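You operate a simulated robot arm through the tools that you are given. There is no shell and no other tool. Be economical: measure what you need, move in short steps, check, and stop when the job is done.

You are at the controls of a simulated robot arm. One attempt, no reset.

## Task
Take the green block and put it on top of the bushes box.

Only the result counts: the job must be done as asked and must still hold three seconds after the hand-in. Knocking over, shifting, dropping, spilling or breaking anything else fails it.

## Robot
A 7-joint arm with a two-finger parallel gripper, fixed in place. Base frame: the origin is at the foot of the arm, x ahead of it, y to its left, z up; the work surface is at about z = 0. Units: mm, rad, N and s.
With the tool pointing down near the work surface it reaches from about 240 to 620 mm from the base axis. Its first joint turns from -1.152 to 1.152 rad. Payload 2.6 kg.
Tool frame: the origin (TCP) lies between the finger pads and is the grasp point; the fingertips stand 30 mm ahead of it; z points along the fingers, y is the line along which they close. Largest opening 94 mm; finger width 28, thickness 10; the body of the gripper, 50 by 96 mm, starts 55 mm behind the TCP.
Orientation is told as [roll, pitch, yaw] about the base's x, y, z axes, in that order, counted from this pose: with the fingers straight down and closing along the base's y, the tool's x points along the base's -x, its y along +y and its z along -z.

## Interface
- The arm moves only by the tool play_rows. Its argument "increments" is a list of rows, each an object (a shift or turn left out is 0, a gripper value left out holds the last) with "delta_pos": the shift along the tool's x, y, z in units of 400 mm (1.0 is 400 mm), a list of three; "dr": the turn, a rotation vector about the tool's x, y, z in units of 180 degrees (1.0 is 180 degrees), a list of three; "claw": the opening in per cent of the stroke, from 0 (shut) to 100 (fully open). In form: [{"delta_pos": [x, y, z], "dr": [wx, wy, wz], "claw": claw}, ...]. A call has 1 to 8 rows; each row is the pose to reach, as a shift and turn from the pose commanded when the call began, along the tool's axes at that moment. A call with a number of a shift or a turn outside -1 to 1 is refused whole. Rows are played at 5 a second. More than 50 mm and 0.15 rad between two rows, or a gripper value outside its range, and nothing of the call is played. Where a pose cannot be reached the arm comes as near as it can. A force on the tool above 40 N (or 10 N above the force at the start of the call, whichever is more), or a blocked arm, ends the call early, and 0.2 s more pass. Each finger travels about 72 mm/s and halts on what it meets, pressing with about 37 N; the grip force reading is that of the motor and also rises with nothing between the fingers. The clock runs only during rows and for 0.2 s after the last one: add rows that repeat a pose to give the fingers time. It gives the time, the measured TCP pose, the force on the tool (base axes), the opening and the grip force at its end, in the units of the frame above (readings bear some noise).
- Cameras (640 x 400 px; columns grow to the right, rows downward): "scene" is fixed at [46.2, 449.5, 551.6]; the picture's right is [-0.61, -0.80, 0.00], its down [-0.54, 0.41, -0.74] and it looks along [0.59, -0.45, -0.67] (base axes); focal length 368 px, centre (320, 200). "wrist" rides on the gripper at [-37, 0, -58] in the tool frame; the picture's right is [0.00, -1.00, 0.00], its down [0.97, 0.00, -0.24] and it looks along [0.24, 0.00, 0.97] (tool axes); focal length 218 px, centre (320, 200).
- capture(camera): a new picture of that camera. It takes no simulated time.
- measure_at(camera, pixels): for up to 12 pixels [column, row] of the newest picture of that camera ("zoom" is the newest enlarged one), the place [x, y, z] in the base frame of the surface seen there, good to about 3 mm. It takes no simulated time.
- enlarge(camera, box): a new picture of the part [left, top, right, bottom] of that camera's present view, enlarged. It takes no simulated time.
- hand_in(): hands the job in; it is judged then, once.

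Work in short steps. Measure before you move; look again where a grasp or a placing could have gone wrong, and mend it. You have 60 turns and 26 pictures in all, those below and enlarged ones among them. Open the gripper and draw the arm clear of the work before you hand the job in, unless the task says otherwise; then end with one line.

The tools are called by a JSON object that holds its "fn" and its "kwargs". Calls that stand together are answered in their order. play_rows: Moves the arm, as the interface text tells. Its arguments: {"type":"object","properties":{"increments":{"type":"array","items":{"type":"object","properties":{"delta_pos":{"type":"array","items":{"type":"number"}},"dr":{"type":"array","items":{"type":"number"}},"claw":{"type":"number"}}}}},"required":["increments"]} The other tools are called the same way: capture (camera) takes a picture; measure_at (camera, pixels) gives the place of the surface under pixels of a picture; enlarge (camera, box) takes an enlarged picture of a part of a camera's view; hand_in () hands the job in.

At the start:

```text
clock: 0.0
tcp_pos: [314.4, 210.3, 249.0]
tcp_rot: [0.0, -0.002, 0.001]
ft_force: [1.3, -0.5, -1.1]
opening: 94.1
grip_force: 0.0
```

scene: 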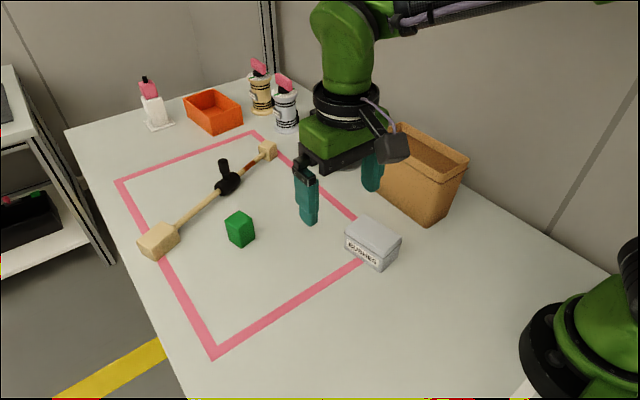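
wrist: 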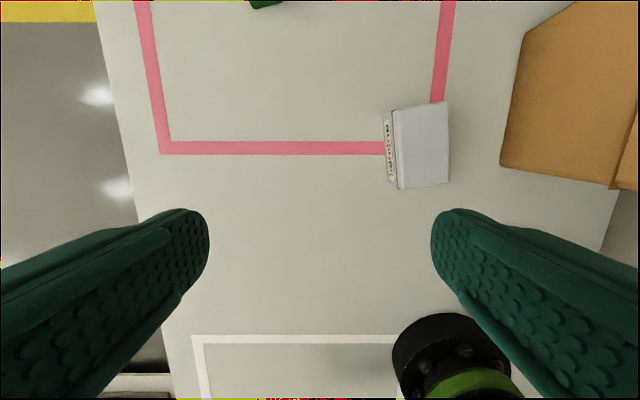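

The green block is near scene (240,229) and the bushes box near (373,242). I'll enlarge that area so I can measure both.

{"fn": "enlarge", "kwargs": {"camera": "scene", "box": [200, 180, 420, 300]}}

{"fn": "measure_at", "kwargs": {"camera": "scene", "pixels": [[239, 217], [226, 219], [238, 211], [254, 217], [240, 225], [241, 246], [373, 235], [346, 236], [365, 217], [400, 236], [381, 257], [379, 269]]}}

```text
2.91 times, centred on (310, 240) of scene
```

zoom: 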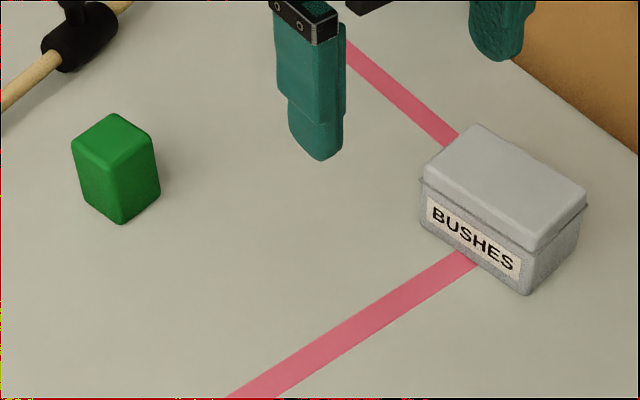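

```text
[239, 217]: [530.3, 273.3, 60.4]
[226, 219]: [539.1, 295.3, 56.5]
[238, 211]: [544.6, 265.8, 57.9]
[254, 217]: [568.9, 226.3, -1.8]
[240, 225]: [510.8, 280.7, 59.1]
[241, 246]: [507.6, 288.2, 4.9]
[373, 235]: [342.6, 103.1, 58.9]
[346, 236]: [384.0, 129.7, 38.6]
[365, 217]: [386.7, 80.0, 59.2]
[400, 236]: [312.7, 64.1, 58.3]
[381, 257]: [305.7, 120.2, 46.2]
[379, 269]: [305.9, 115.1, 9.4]
```

I'll measure the top corners of the block and the lid in the zoom picture, to get their centres and yaw.

{"fn": "measure_at", "kwargs": {"camera": "zoom", "pixels": [[76, 147], [113, 117], [148, 137], [113, 160], [112, 138], [428, 172], [475, 128], [582, 188], [537, 243], [505, 185], [119, 220], [157, 190]]}}

```text
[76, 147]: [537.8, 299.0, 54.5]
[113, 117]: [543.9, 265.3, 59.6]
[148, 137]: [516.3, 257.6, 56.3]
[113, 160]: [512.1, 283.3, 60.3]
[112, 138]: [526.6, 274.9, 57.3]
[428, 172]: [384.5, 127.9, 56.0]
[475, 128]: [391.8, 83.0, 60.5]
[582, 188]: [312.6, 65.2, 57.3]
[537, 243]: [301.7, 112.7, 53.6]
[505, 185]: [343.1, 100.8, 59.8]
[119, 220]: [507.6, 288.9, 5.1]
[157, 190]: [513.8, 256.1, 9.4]
```

The block centre is about (527,275) with its top at 60 and yaw about 0.2. The box lid centre is about (347,98), top about 59, yaw about 0.2. I'll move above the block at the current height, turning to yaw 0.2, and measure how close the hammer lies.

{"fn": "play_rows", "kwargs": {"increments": [{"delta_pos": [-0.1065, 0.0325, 0], "dr": [0, 0, -0.0127]}, {"delta_pos": [-0.213, 0.065, 0], "dr": [0, 0, -0.0254]}, {"delta_pos": [-0.3195, 0.0975, 0], "dr": [0, 0, -0.0382]}, {"delta_pos": [-0.426, 0.13, 0], "dr": [0, 0, -0.0509]}, {"delta_pos": [-0.5325, 0.1625, 0], "dr": [0, 0, -0.0637]}, {"delta_pos": [-0.5325, 0.1625, 0], "dr": [0, 0, -0.0637]}]}}

{"fn": "measure_at", "kwargs": {"camera": "scene", "pixels": [[178, 241], [185, 222], [200, 211], [215, 199], [231, 190]]}}

{"fn": "capture", "kwargs": {"camera": "wrist"}}

```text
clock: 1.4
tcp_pos: [510.5, 273.9, 241.1]
tcp_rot: [0.0, 0.0, 0.203]
ft_force: [-0.6, -0.3, -0.4]
opening: 94.0
grip_force: 0.0
out of reach, approached as far as the arm can: row 5, 6
```

```text
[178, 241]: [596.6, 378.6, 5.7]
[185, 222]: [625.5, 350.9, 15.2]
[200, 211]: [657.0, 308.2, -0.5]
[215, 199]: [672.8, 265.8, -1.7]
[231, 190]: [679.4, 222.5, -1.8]
```

```text
22 pictures are left
```

wrist: 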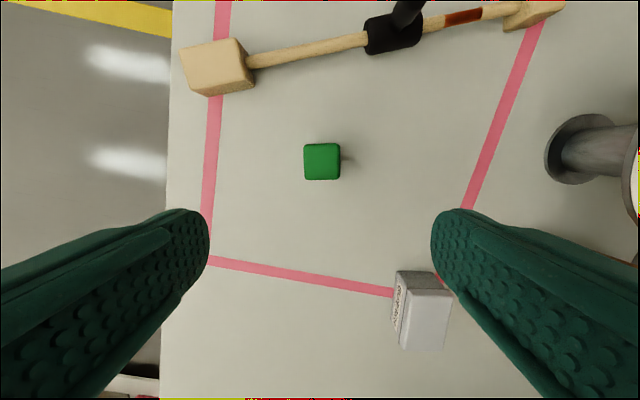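

The yaw matches the block and the hammer is well clear. The arm fell short only because of the height, so I'll measure the block's top face in the wrist view at (304–340, 143–180).

{"fn": "measure_at", "kwargs": {"camera": "wrist", "pixels": [[306, 146], [338, 146], [338, 177], [306, 177], [322, 162], [322, 147], [322, 177]]}}

```text
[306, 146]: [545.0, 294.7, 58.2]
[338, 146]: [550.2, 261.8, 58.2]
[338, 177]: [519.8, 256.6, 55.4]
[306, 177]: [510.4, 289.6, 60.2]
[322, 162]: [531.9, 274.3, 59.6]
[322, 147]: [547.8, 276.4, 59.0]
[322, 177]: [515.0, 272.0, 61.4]
```

The block centre is about (530,275). I'll go straight down about 110 mm, then correct the position from the reading.

{"fn": "play_rows", "kwargs": {"increments": [{"delta_pos": [0, 0, 0.09]}, {"delta_pos": [0, 0, 0.18]}, {"delta_pos": [0, 0, 0.27]}, {"delta_pos": [0, 0, 0.27]}]}}

```text
clock: 2.4
tcp_pos: [512.8, 274.6, 132.1]
tcp_rot: [-0.001, 0.0, 0.2]
ft_force: [-0.2, 0.6, 0.3]
opening: 93.9
grip_force: 0.0
```

At z=132 the TCP needs about +17 mm in x. I'll shift over, then descend to z≈40 around the block, with open fingers.

{"fn": "play_rows", "kwargs": {"increments": [{"delta_pos": [-0.042, -0.0072, 0]}, {"delta_pos": [-0.042, -0.0072, 0.08]}, {"delta_pos": [-0.042, -0.0072, 0.16]}, {"delta_pos": [-0.042, -0.0072, 0.228]}, {"delta_pos": [-0.042, -0.0072, 0.228]}]}}

{"fn": "capture", "kwargs": {"camera": "wrist"}}

```text
clock: 3.6
tcp_pos: [528.7, 273.7, 40.8]
tcp_rot: [0.0, -0.002, 0.201]
ft_force: [-0.3, 0.3, 0.0]
opening: 94.0
grip_force: 0.1
```

```text
21 pictures are left
```

wrist: 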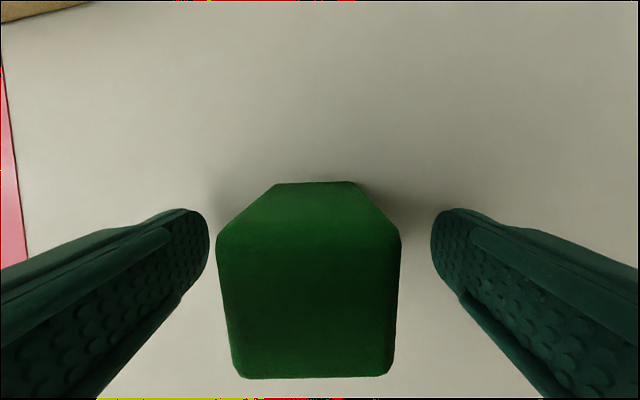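

The block, at columns 216–400, sits between the fingers. I'll close them; each needs about 30 mm of travel.

{"fn": "play_rows", "kwargs": {"increments": [{"claw": 0}, {"claw": 0}, {"claw": 0}, {"claw": 0}, {"claw": 0}]}}

```text
clock: 4.8
tcp_pos: [527.7, 272.8, 41.0]
tcp_rot: [-0.001, -0.001, 0.2]
ft_force: [-0.1, 1.1, 0.4]
opening: 43.9
grip_force: 37.0
```

The gripper holds at 43.9 mm with 37 N. I'll lift to z≈135.

{"fn": "play_rows", "kwargs": {"increments": [{"delta_pos": [0, 0, -0.05]}, {"delta_pos": [0, 0, -0.14]}, {"delta_pos": [0, 0, -0.235]}, {"delta_pos": [0, 0, -0.235]}]}}

{"fn": "enlarge", "kwargs": {"camera": "scene", "box": [160, 110, 420, 290]}}

{"fn": "capture", "kwargs": {"camera": "wrist"}}

```text
clock: 5.8
tcp_pos: [528.5, 272.6, 138.3]
tcp_rot: [0.0, 0.0, 0.201]
ft_force: [0.6, -0.1, 0.5]
opening: 0.0
grip_force: 33.1
```

```text
2.22 times, centred on (290, 200) of scene
```

zoom: 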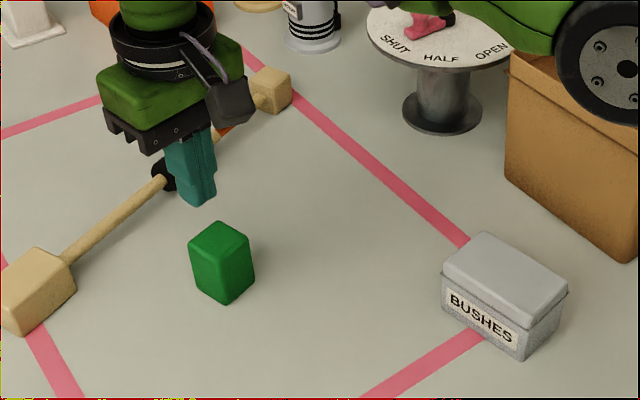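

```text
19 pictures are left
```

wrist: 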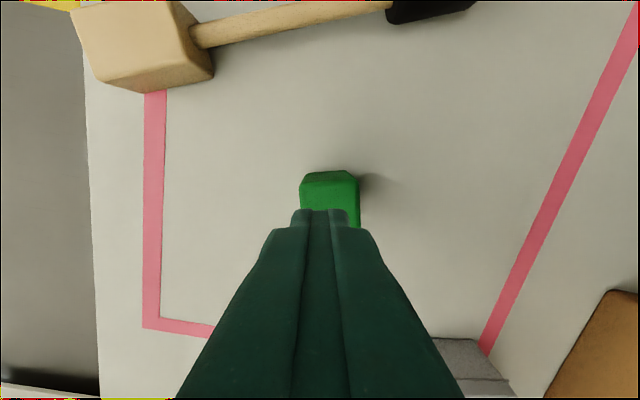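

The fingers shut to 0 during the lift, and the block is still standing at zoom (221,262), so it slipped out. I'll open the fingers and look closely at its shape and position before trying again.

{"fn": "play_rows", "kwargs": {"increments": [{"claw": 100}, {"claw": 100}, {"claw": 100}, {"claw": 100}]}}

{"fn": "enlarge", "kwargs": {"camera": "scene", "box": [208, 195, 272, 235]}}

{"fn": "capture", "kwargs": {"camera": "wrist"}}

```text
clock: 6.8
tcp_pos: [529.7, 273.8, 138.2]
tcp_rot: [-0.001, 0.0, 0.203]
ft_force: [0.3, 0.1, 0.8]
opening: 93.8
grip_force: 0.1
```

```text
10.00 times, centred on (240, 215) of scene
```

zoom: 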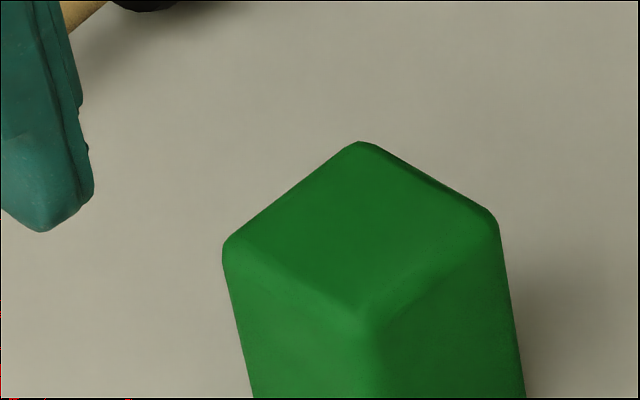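

```text
17 pictures are left
```

wrist: 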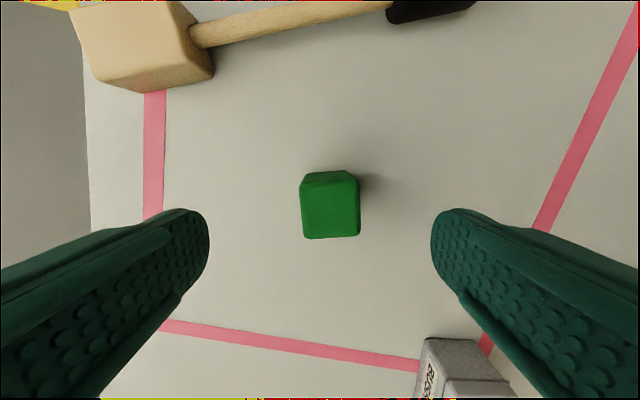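

From the wrist view the block looks about 36 mm wide and now sits a little toward −y, around column 330. I'll measure it again and regrasp, checking the closure before lifting.

{"fn": "measure_at", "kwargs": {"camera": "wrist", "pixels": [[306, 189], [356, 186], [357, 233], [307, 236], [331, 211], [302, 210], [359, 210], [331, 237], [331, 187], [331, 176]]}}

{"fn": "measure_at", "kwargs": {"camera": "zoom", "pixels": [[230, 244], [360, 150], [488, 215], [365, 310], [300, 350], [430, 330]]}}

```text
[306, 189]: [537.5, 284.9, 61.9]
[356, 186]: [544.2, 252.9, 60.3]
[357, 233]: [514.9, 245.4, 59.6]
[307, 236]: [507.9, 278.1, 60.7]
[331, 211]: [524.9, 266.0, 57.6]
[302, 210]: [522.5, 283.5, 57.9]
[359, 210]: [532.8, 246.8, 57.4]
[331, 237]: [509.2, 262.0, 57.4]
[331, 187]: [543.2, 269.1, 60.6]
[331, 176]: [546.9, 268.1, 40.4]
```

```text
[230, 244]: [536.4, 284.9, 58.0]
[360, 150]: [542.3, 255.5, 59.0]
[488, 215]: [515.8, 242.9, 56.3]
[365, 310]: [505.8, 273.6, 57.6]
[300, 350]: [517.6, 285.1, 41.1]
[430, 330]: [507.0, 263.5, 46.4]
```

The block has moved to about (526,265), yaw about 0.23, so the first closing pushed it about 9 mm. I'll recentre on it and descend open, then narrow the gap to about 58 mm and look.

{"fn": "play_rows", "kwargs": {"increments": [{"delta_pos": [0.0115, -0.0188, 0], "dr": [0, 0, -0.008]}, {"delta_pos": [0.0115, -0.0188, 0.09], "dr": [0, 0, -0.008]}, {"delta_pos": [0.0115, -0.0188, 0.18], "dr": [0, 0, -0.008]}, {"delta_pos": [0.0115, -0.0188, 0.25], "dr": [0, 0, -0.008]}, {"delta_pos": [0.0115, -0.0188, 0.25], "dr": [0, 0, -0.008]}, {"delta_pos": [0.0115, -0.0188, 0.25], "dr": [0, 0, -0.008], "claw": 62}, {"delta_pos": [0.0115, -0.0188, 0.25], "dr": [0, 0, -0.008], "claw": 62}, {"delta_pos": [0.0115, -0.0188, 0.25], "dr": [0, 0, -0.008], "claw": 62}]}}

{"fn": "capture", "kwargs": {"camera": "wrist"}}

```text
clock: 8.6
tcp_pos: [524.4, 267.1, 35.7]
tcp_rot: [0.0, 0.0, 0.226]
ft_force: [-0.4, -0.9, -0.5]
opening: 58.4
grip_force: 0.0
```

```text
16 pictures are left
```

wrist: 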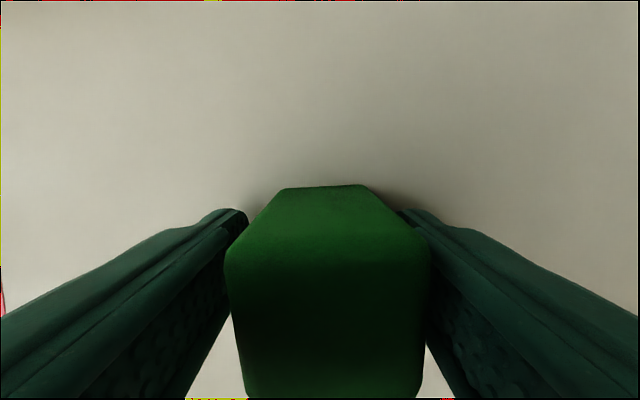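

The block is centred, at columns 226–428 with the finger gap centred near 323. I'll close gradually and then read the opening and look.

{"fn": "play_rows", "kwargs": {"increments": [{"claw": 52}, {"claw": 45}, {"claw": 40}, {"claw": 35}, {"claw": 20}, {"claw": 0}, {"claw": 0}, {"claw": 0}]}}

{"fn": "capture", "kwargs": {"camera": "wrist"}}

```text
clock: 10.4
tcp_pos: [525.2, 268.1, 35.8]
tcp_rot: [0.001, 0.001, 0.227]
ft_force: [-1.3, -1.3, 0.9]
opening: 43.8
grip_force: 37.2
```

```text
15 pictures are left
```

wrist: 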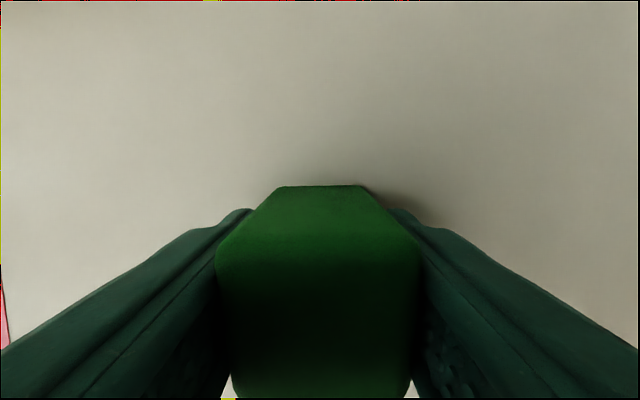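

The fingers hold at 43.8 mm with 37 N and the block is squarely gripped. Last time the lift was quick, so now I'll lift very gently by 8 mm and check.

{"fn": "play_rows", "kwargs": {"increments": [{"delta_pos": [0, 0, -0.0025]}, {"delta_pos": [0, 0, -0.005]}, {"delta_pos": [0, 0, -0.0075]}, {"delta_pos": [0, 0, -0.01]}, {"delta_pos": [0, 0, -0.0125]}, {"delta_pos": [0, 0, -0.015]}, {"delta_pos": [0, 0, -0.0175]}, {"delta_pos": [0, 0, -0.02]}]}}

{"fn": "enlarge", "kwargs": {"camera": "scene", "box": [192, 180, 288, 260]}}

{"fn": "capture", "kwargs": {"camera": "wrist"}}

```text
clock: 12.2
tcp_pos: [523.7, 265.8, 43.9]
tcp_rot: [0.001, 0.0, 0.227]
ft_force: [0.7, -0.2, -0.5]
opening: 44.0
grip_force: 36.9
```

```text
5.00 times, centred on (240, 220) of scene
```

zoom: 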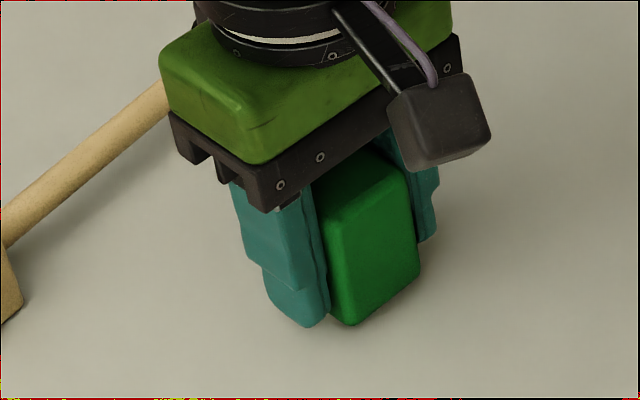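

```text
13 pictures are left
```

wrist: 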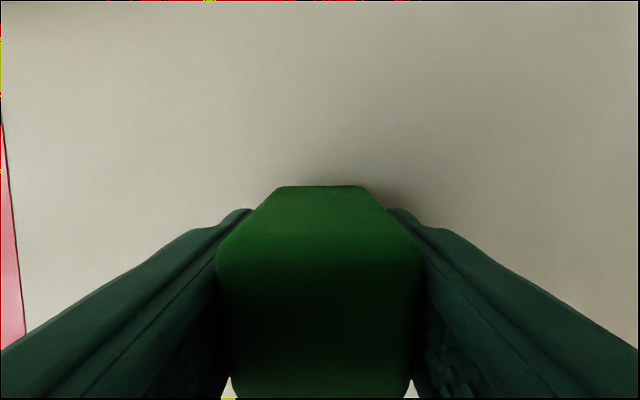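

The block looks identical in the wrist view, so it moved up with the gripper and did not slip. I'll keep lifting slowly.

{"fn": "play_rows", "kwargs": {"increments": [{"delta_pos": [0, 0, -0.005]}, {"delta_pos": [0, 0, -0.015]}, {"delta_pos": [0, 0, -0.03]}, {"delta_pos": [0, 0, -0.045]}, {"delta_pos": [0, 0, -0.06]}, {"delta_pos": [0, 0, -0.075]}, {"delta_pos": [0, 0, -0.085]}, {"delta_pos": [0, 0, -0.09]}]}}

{"fn": "capture", "kwargs": {"camera": "wrist"}}

```text
clock: 14.0
tcp_pos: [525.0, 266.2, 79.8]
tcp_rot: [-0.001, 0.0, 0.225]
ft_force: [-0.8, 1.0, -1.3]
opening: 43.7
grip_force: 37.2
```

```text
12 pictures are left
```

wrist: 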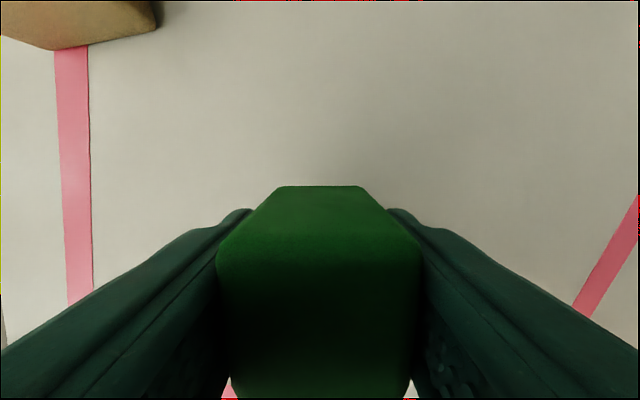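

The block is held without slipping. I'll raise it another 55 mm or so.

{"fn": "play_rows", "kwargs": {"increments": [{"delta_pos": [0, 0, -0.005]}, {"delta_pos": [0, 0, -0.02]}, {"delta_pos": [0, 0, -0.045]}, {"delta_pos": [0, 0, -0.07]}, {"delta_pos": [0, 0, -0.095]}, {"delta_pos": [0, 0, -0.12]}, {"delta_pos": [0, 0, -0.135]}, {"delta_pos": [0, 0, -0.14]}]}}

```text
clock: 15.8
tcp_pos: [524.4, 266.1, 136.9]
tcp_rot: [0.001, 0.001, 0.227]
ft_force: [0.5, 0.6, -1.3]
opening: 43.6
grip_force: 37.2
```

The block is at z=137 and still held. Before carrying it across, I'll check the scene for the post with the dial and for the box's position.

{"fn": "capture", "kwargs": {"camera": "scene"}}

{"fn": "measure_at", "kwargs": {"camera": "scene", "pixels": [[330, 125], [350, 130], [388, 125], [340, 163], [345, 238], [365, 219], [399, 239], [384, 256], [373, 235], [395, 165], [380, 240]]}}

```text
11 pictures are left
```

scene: 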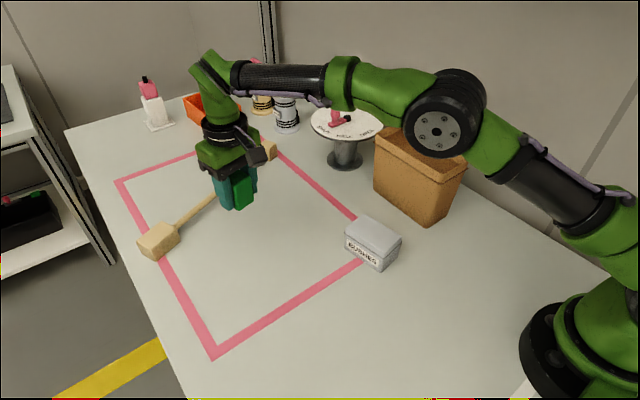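

```text
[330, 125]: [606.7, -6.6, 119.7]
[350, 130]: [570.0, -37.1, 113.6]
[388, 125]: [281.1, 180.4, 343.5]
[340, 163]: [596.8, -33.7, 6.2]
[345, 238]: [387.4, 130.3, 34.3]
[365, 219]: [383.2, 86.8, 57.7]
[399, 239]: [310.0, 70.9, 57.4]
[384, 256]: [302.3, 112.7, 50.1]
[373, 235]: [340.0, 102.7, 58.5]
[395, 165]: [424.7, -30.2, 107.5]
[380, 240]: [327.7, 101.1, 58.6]
```

The path is clear: the dial post is at about (597,−34) and the bin's near side at y≈−30. I'll carry the block toward the lid centre (347,97) in two smooth halves.

{"fn": "play_rows", "kwargs": {"increments": [{"delta_pos": [0.01, -0.006, 0]}, {"delta_pos": [0.04, -0.0235, 0]}, {"delta_pos": [0.085, -0.05, 0]}, {"delta_pos": [0.135, -0.079, 0]}, {"delta_pos": [0.185, -0.1085, 0]}, {"delta_pos": [0.23, -0.135, 0]}, {"delta_pos": [0.255, -0.1495, 0]}, {"delta_pos": [0.265, -0.1555, 0]}]}}

{"fn": "play_rows", "kwargs": {"increments": [{"delta_pos": [0.01, -0.006, 0], "dr": [0, 0, 0.0015]}, {"delta_pos": [0.04, -0.0235, 0], "dr": [0, 0, 0.003]}, {"delta_pos": [0.085, -0.05, 0], "dr": [0, 0, 0.0045]}, {"delta_pos": [0.135, -0.079, 0], "dr": [0, 0, 0.006]}, {"delta_pos": [0.185, -0.1085, 0], "dr": [0, 0, 0.0075]}, {"delta_pos": [0.23, -0.135, 0], "dr": [0, 0, 0.009]}, {"delta_pos": [0.255, -0.1495, 0], "dr": [0, 0, 0.0105]}, {"delta_pos": [0.265, -0.1555, 0], "dr": [0, 0, 0.0118]}]}}

{"fn": "enlarge", "kwargs": {"camera": "scene", "box": [304, 150, 464, 280]}}

{"fn": "capture", "kwargs": {"camera": "wrist"}}

```text
clock: 17.6
tcp_pos: [434.7, 180.8, 135.8]
tcp_rot: [0.0, 0.0, 0.227]
ft_force: [-0.8, -0.8, -1.0]
opening: 43.7
grip_force: 37.2
```

```text
clock: 19.4
tcp_pos: [345.2, 96.9, 135.1]
tcp_rot: [0.001, -0.001, 0.188]
ft_force: [0.8, 0.1, -1.8]
opening: 43.8
grip_force: 37.0
```

```text
3.08 times, centred on (384, 215) of scene
```

zoom: 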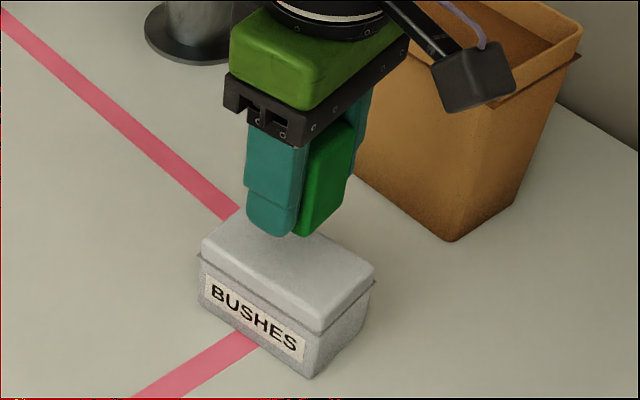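

```text
9 pictures are left
```

wrist: 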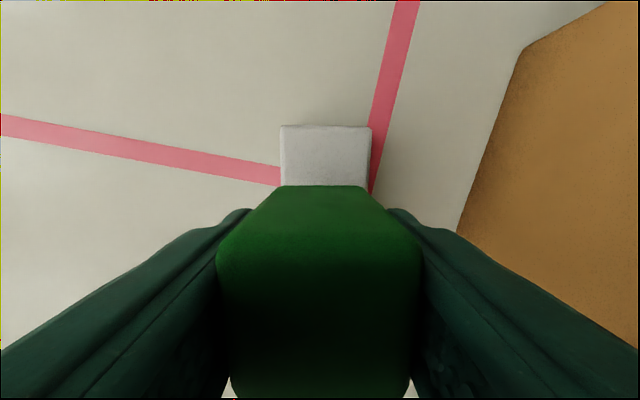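

The block is aligned over the lid, whose far part shows at columns 281–371. I'll measure the lid edges to fine-tune y.

{"fn": "measure_at", "kwargs": {"camera": "wrist", "pixels": [[285, 130], [366, 130], [285, 175], [366, 175], [326, 175], [320, 200]]}}

```text
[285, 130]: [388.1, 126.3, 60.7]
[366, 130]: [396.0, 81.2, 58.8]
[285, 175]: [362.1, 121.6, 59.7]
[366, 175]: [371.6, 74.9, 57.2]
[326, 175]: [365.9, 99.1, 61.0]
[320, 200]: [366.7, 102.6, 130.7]
```

The lid midline lies about 2.5 mm toward −y. I'll correct for that and lower to just above contact, which I expect at TCP z≈95.

{"fn": "play_rows", "kwargs": {"increments": [{"delta_pos": [-0.003, -0.006, 0.005]}, {"delta_pos": [-0.003, -0.006, 0.02]}, {"delta_pos": [-0.003, -0.006, 0.04]}, {"delta_pos": [-0.003, -0.006, 0.06]}, {"delta_pos": [-0.003, -0.006, 0.075]}, {"delta_pos": [-0.003, -0.006, 0.085]}, {"delta_pos": [-0.003, -0.006, 0.09]}, {"delta_pos": [-0.003, -0.006, 0.09]}]}}

{"fn": "enlarge", "kwargs": {"camera": "scene", "box": [324, 180, 420, 260]}}

```text
clock: 21.2
tcp_pos: [346.2, 95.1, 100.4]
tcp_rot: [-0.001, 0.003, 0.189]
ft_force: [-0.2, -1.0, -1.4]
opening: 43.5
grip_force: 37.6
```

```text
5.00 times, centred on (372, 220) of scene
```

zoom: 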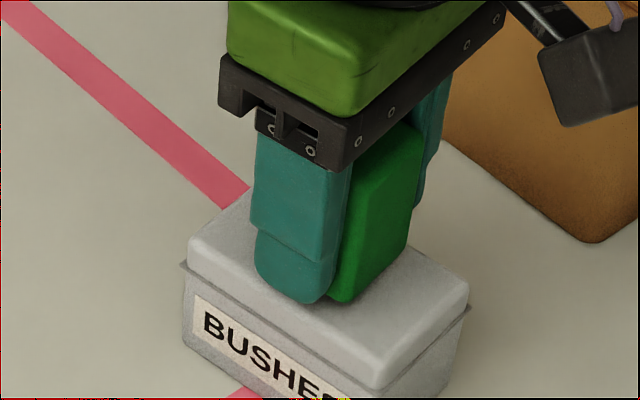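

There is no contact yet at z≈100. I'll step down slowly at 1 mm a row and watch the force.

{"fn": "play_rows", "kwargs": {"increments": [{"delta_pos": [0, 0, 0.002]}, {"delta_pos": [0, 0, 0.004]}, {"delta_pos": [0, 0, 0.006]}, {"delta_pos": [0, 0, 0.008]}, {"delta_pos": [0, 0, 0.008]}]}}

```text
clock: 22.4
tcp_pos: [347.3, 95.8, 95.6]
tcp_rot: [0.0, 0.0, 0.187]
ft_force: [0.0, -0.4, -0.5]
opening: 43.6
grip_force: 36.9
```

There is still no force at 95.6, so I'll step another 1.6 mm down.

{"fn": "play_rows", "kwargs": {"increments": [{"delta_pos": [0, 0, 0.001]}, {"delta_pos": [0, 0, 0.002]}, {"delta_pos": [0, 0, 0.003]}, {"delta_pos": [0, 0, 0.004]}, {"delta_pos": [0, 0, 0.004]}]}}

{"fn": "enlarge", "kwargs": {"camera": "scene", "box": [324, 180, 420, 260]}}

```text
clock: 23.6
tcp_pos: [347.3, 96.3, 95.1]
tcp_rot: [0.001, -0.001, 0.187]
ft_force: [-8.2, -3.5, 25.9]
opening: 43.6
grip_force: 37.3
```

```text
5.00 times, centred on (372, 220) of scene
```

zoom: 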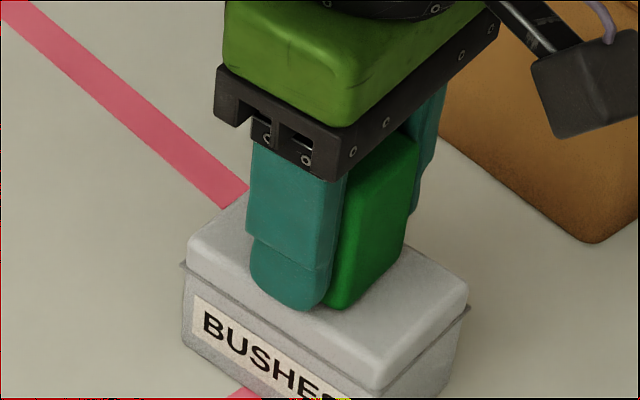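

Contact shows as +26 N. I'll ease up 1 mm to relieve the load, then open gradually.

{"fn": "play_rows", "kwargs": {"increments": [{"delta_pos": [0, 0, -0.0015]}, {"delta_pos": [0, 0, -0.0025]}, {"delta_pos": [0, 0, -0.0025]}]}}

{"fn": "play_rows", "kwargs": {"increments": [{"claw": 48}, {"claw": 52}, {"claw": 58}, {"claw": 66}, {"claw": 75}, {"claw": 75}]}}

{"fn": "capture", "kwargs": {"camera": "wrist"}}

```text
clock: 24.4
tcp_pos: [347.2, 96.6, 96.6]
tcp_rot: [0.0, -0.002, 0.192]
ft_force: [3.6, 2.5, 7.1]
opening: 44.1
grip_force: 36.7
```

```text
clock: 25.8
tcp_pos: [346.3, 95.8, 96.3]
tcp_rot: [0.0, 0.0, 0.188]
ft_force: [0.2, 0.1, -1.0]
opening: 70.8
grip_force: 0.0
```

```text
6 pictures are left
```

wrist: 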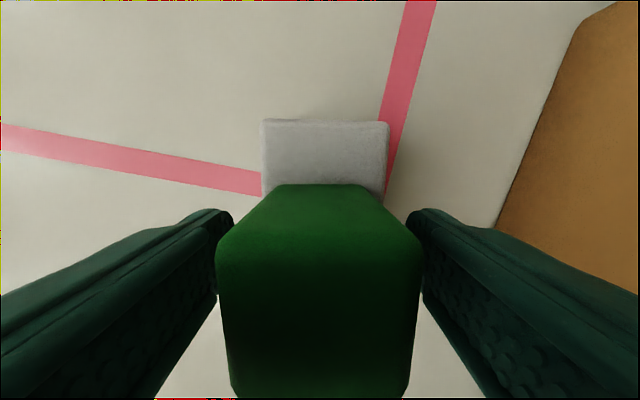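

The block stands on the lid, free of the fingers. I'll raise straight up slowly.

{"fn": "play_rows", "kwargs": {"increments": [{"delta_pos": [0, 0, -0.02]}, {"delta_pos": [0, 0, -0.06]}, {"delta_pos": [0, 0, -0.11]}, {"delta_pos": [0, 0, -0.17]}, {"delta_pos": [0, 0, -0.24]}, {"delta_pos": [0, 0, -0.32]}, {"delta_pos": [0, 0, -0.37]}, {"delta_pos": [0, 0, -0.37]}]}}

{"fn": "capture", "kwargs": {"camera": "scene"}}

{"fn": "capture", "kwargs": {"camera": "wrist"}}

```text
clock: 27.6
tcp_pos: [349.7, 97.0, 222.5]
tcp_rot: [0.0, 0.062, 0.193]
ft_force: [0.5, 0.4, -0.5]
opening: 70.4
grip_force: 0.0
```

```text
5 pictures are left
```

scene: 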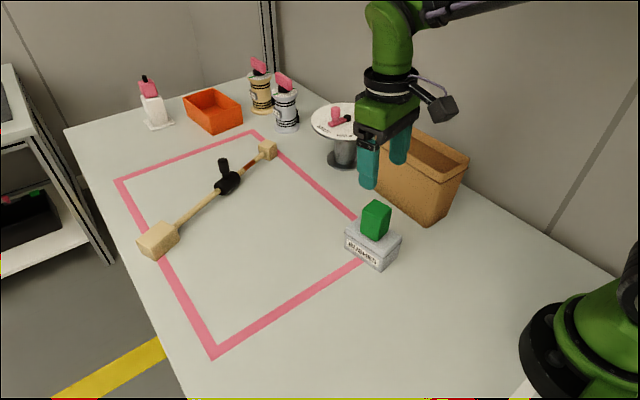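

```text
4 pictures are left
```

wrist: 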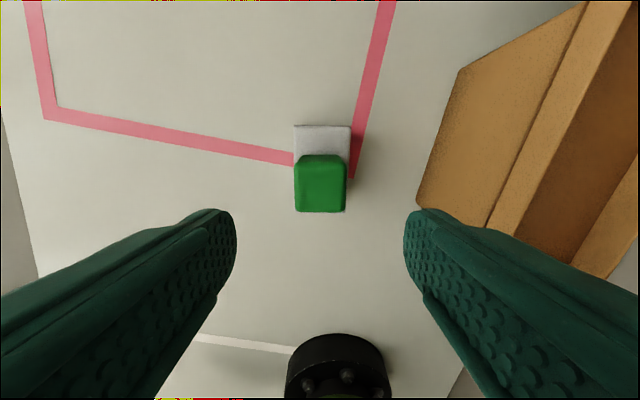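

The block stands upright and centred on the lid, at scene (376,220). The box has not moved, and the gripper is open about 70 mm above the block, so I'm handing in.

{"fn": "hand_in", "kwargs": {}}

```text
The job is handed in.
```

The green block is standing upright on top of the bushes box and the arm is clear; the first grasp slipped and nudged the block about 9 mm, but the second held.
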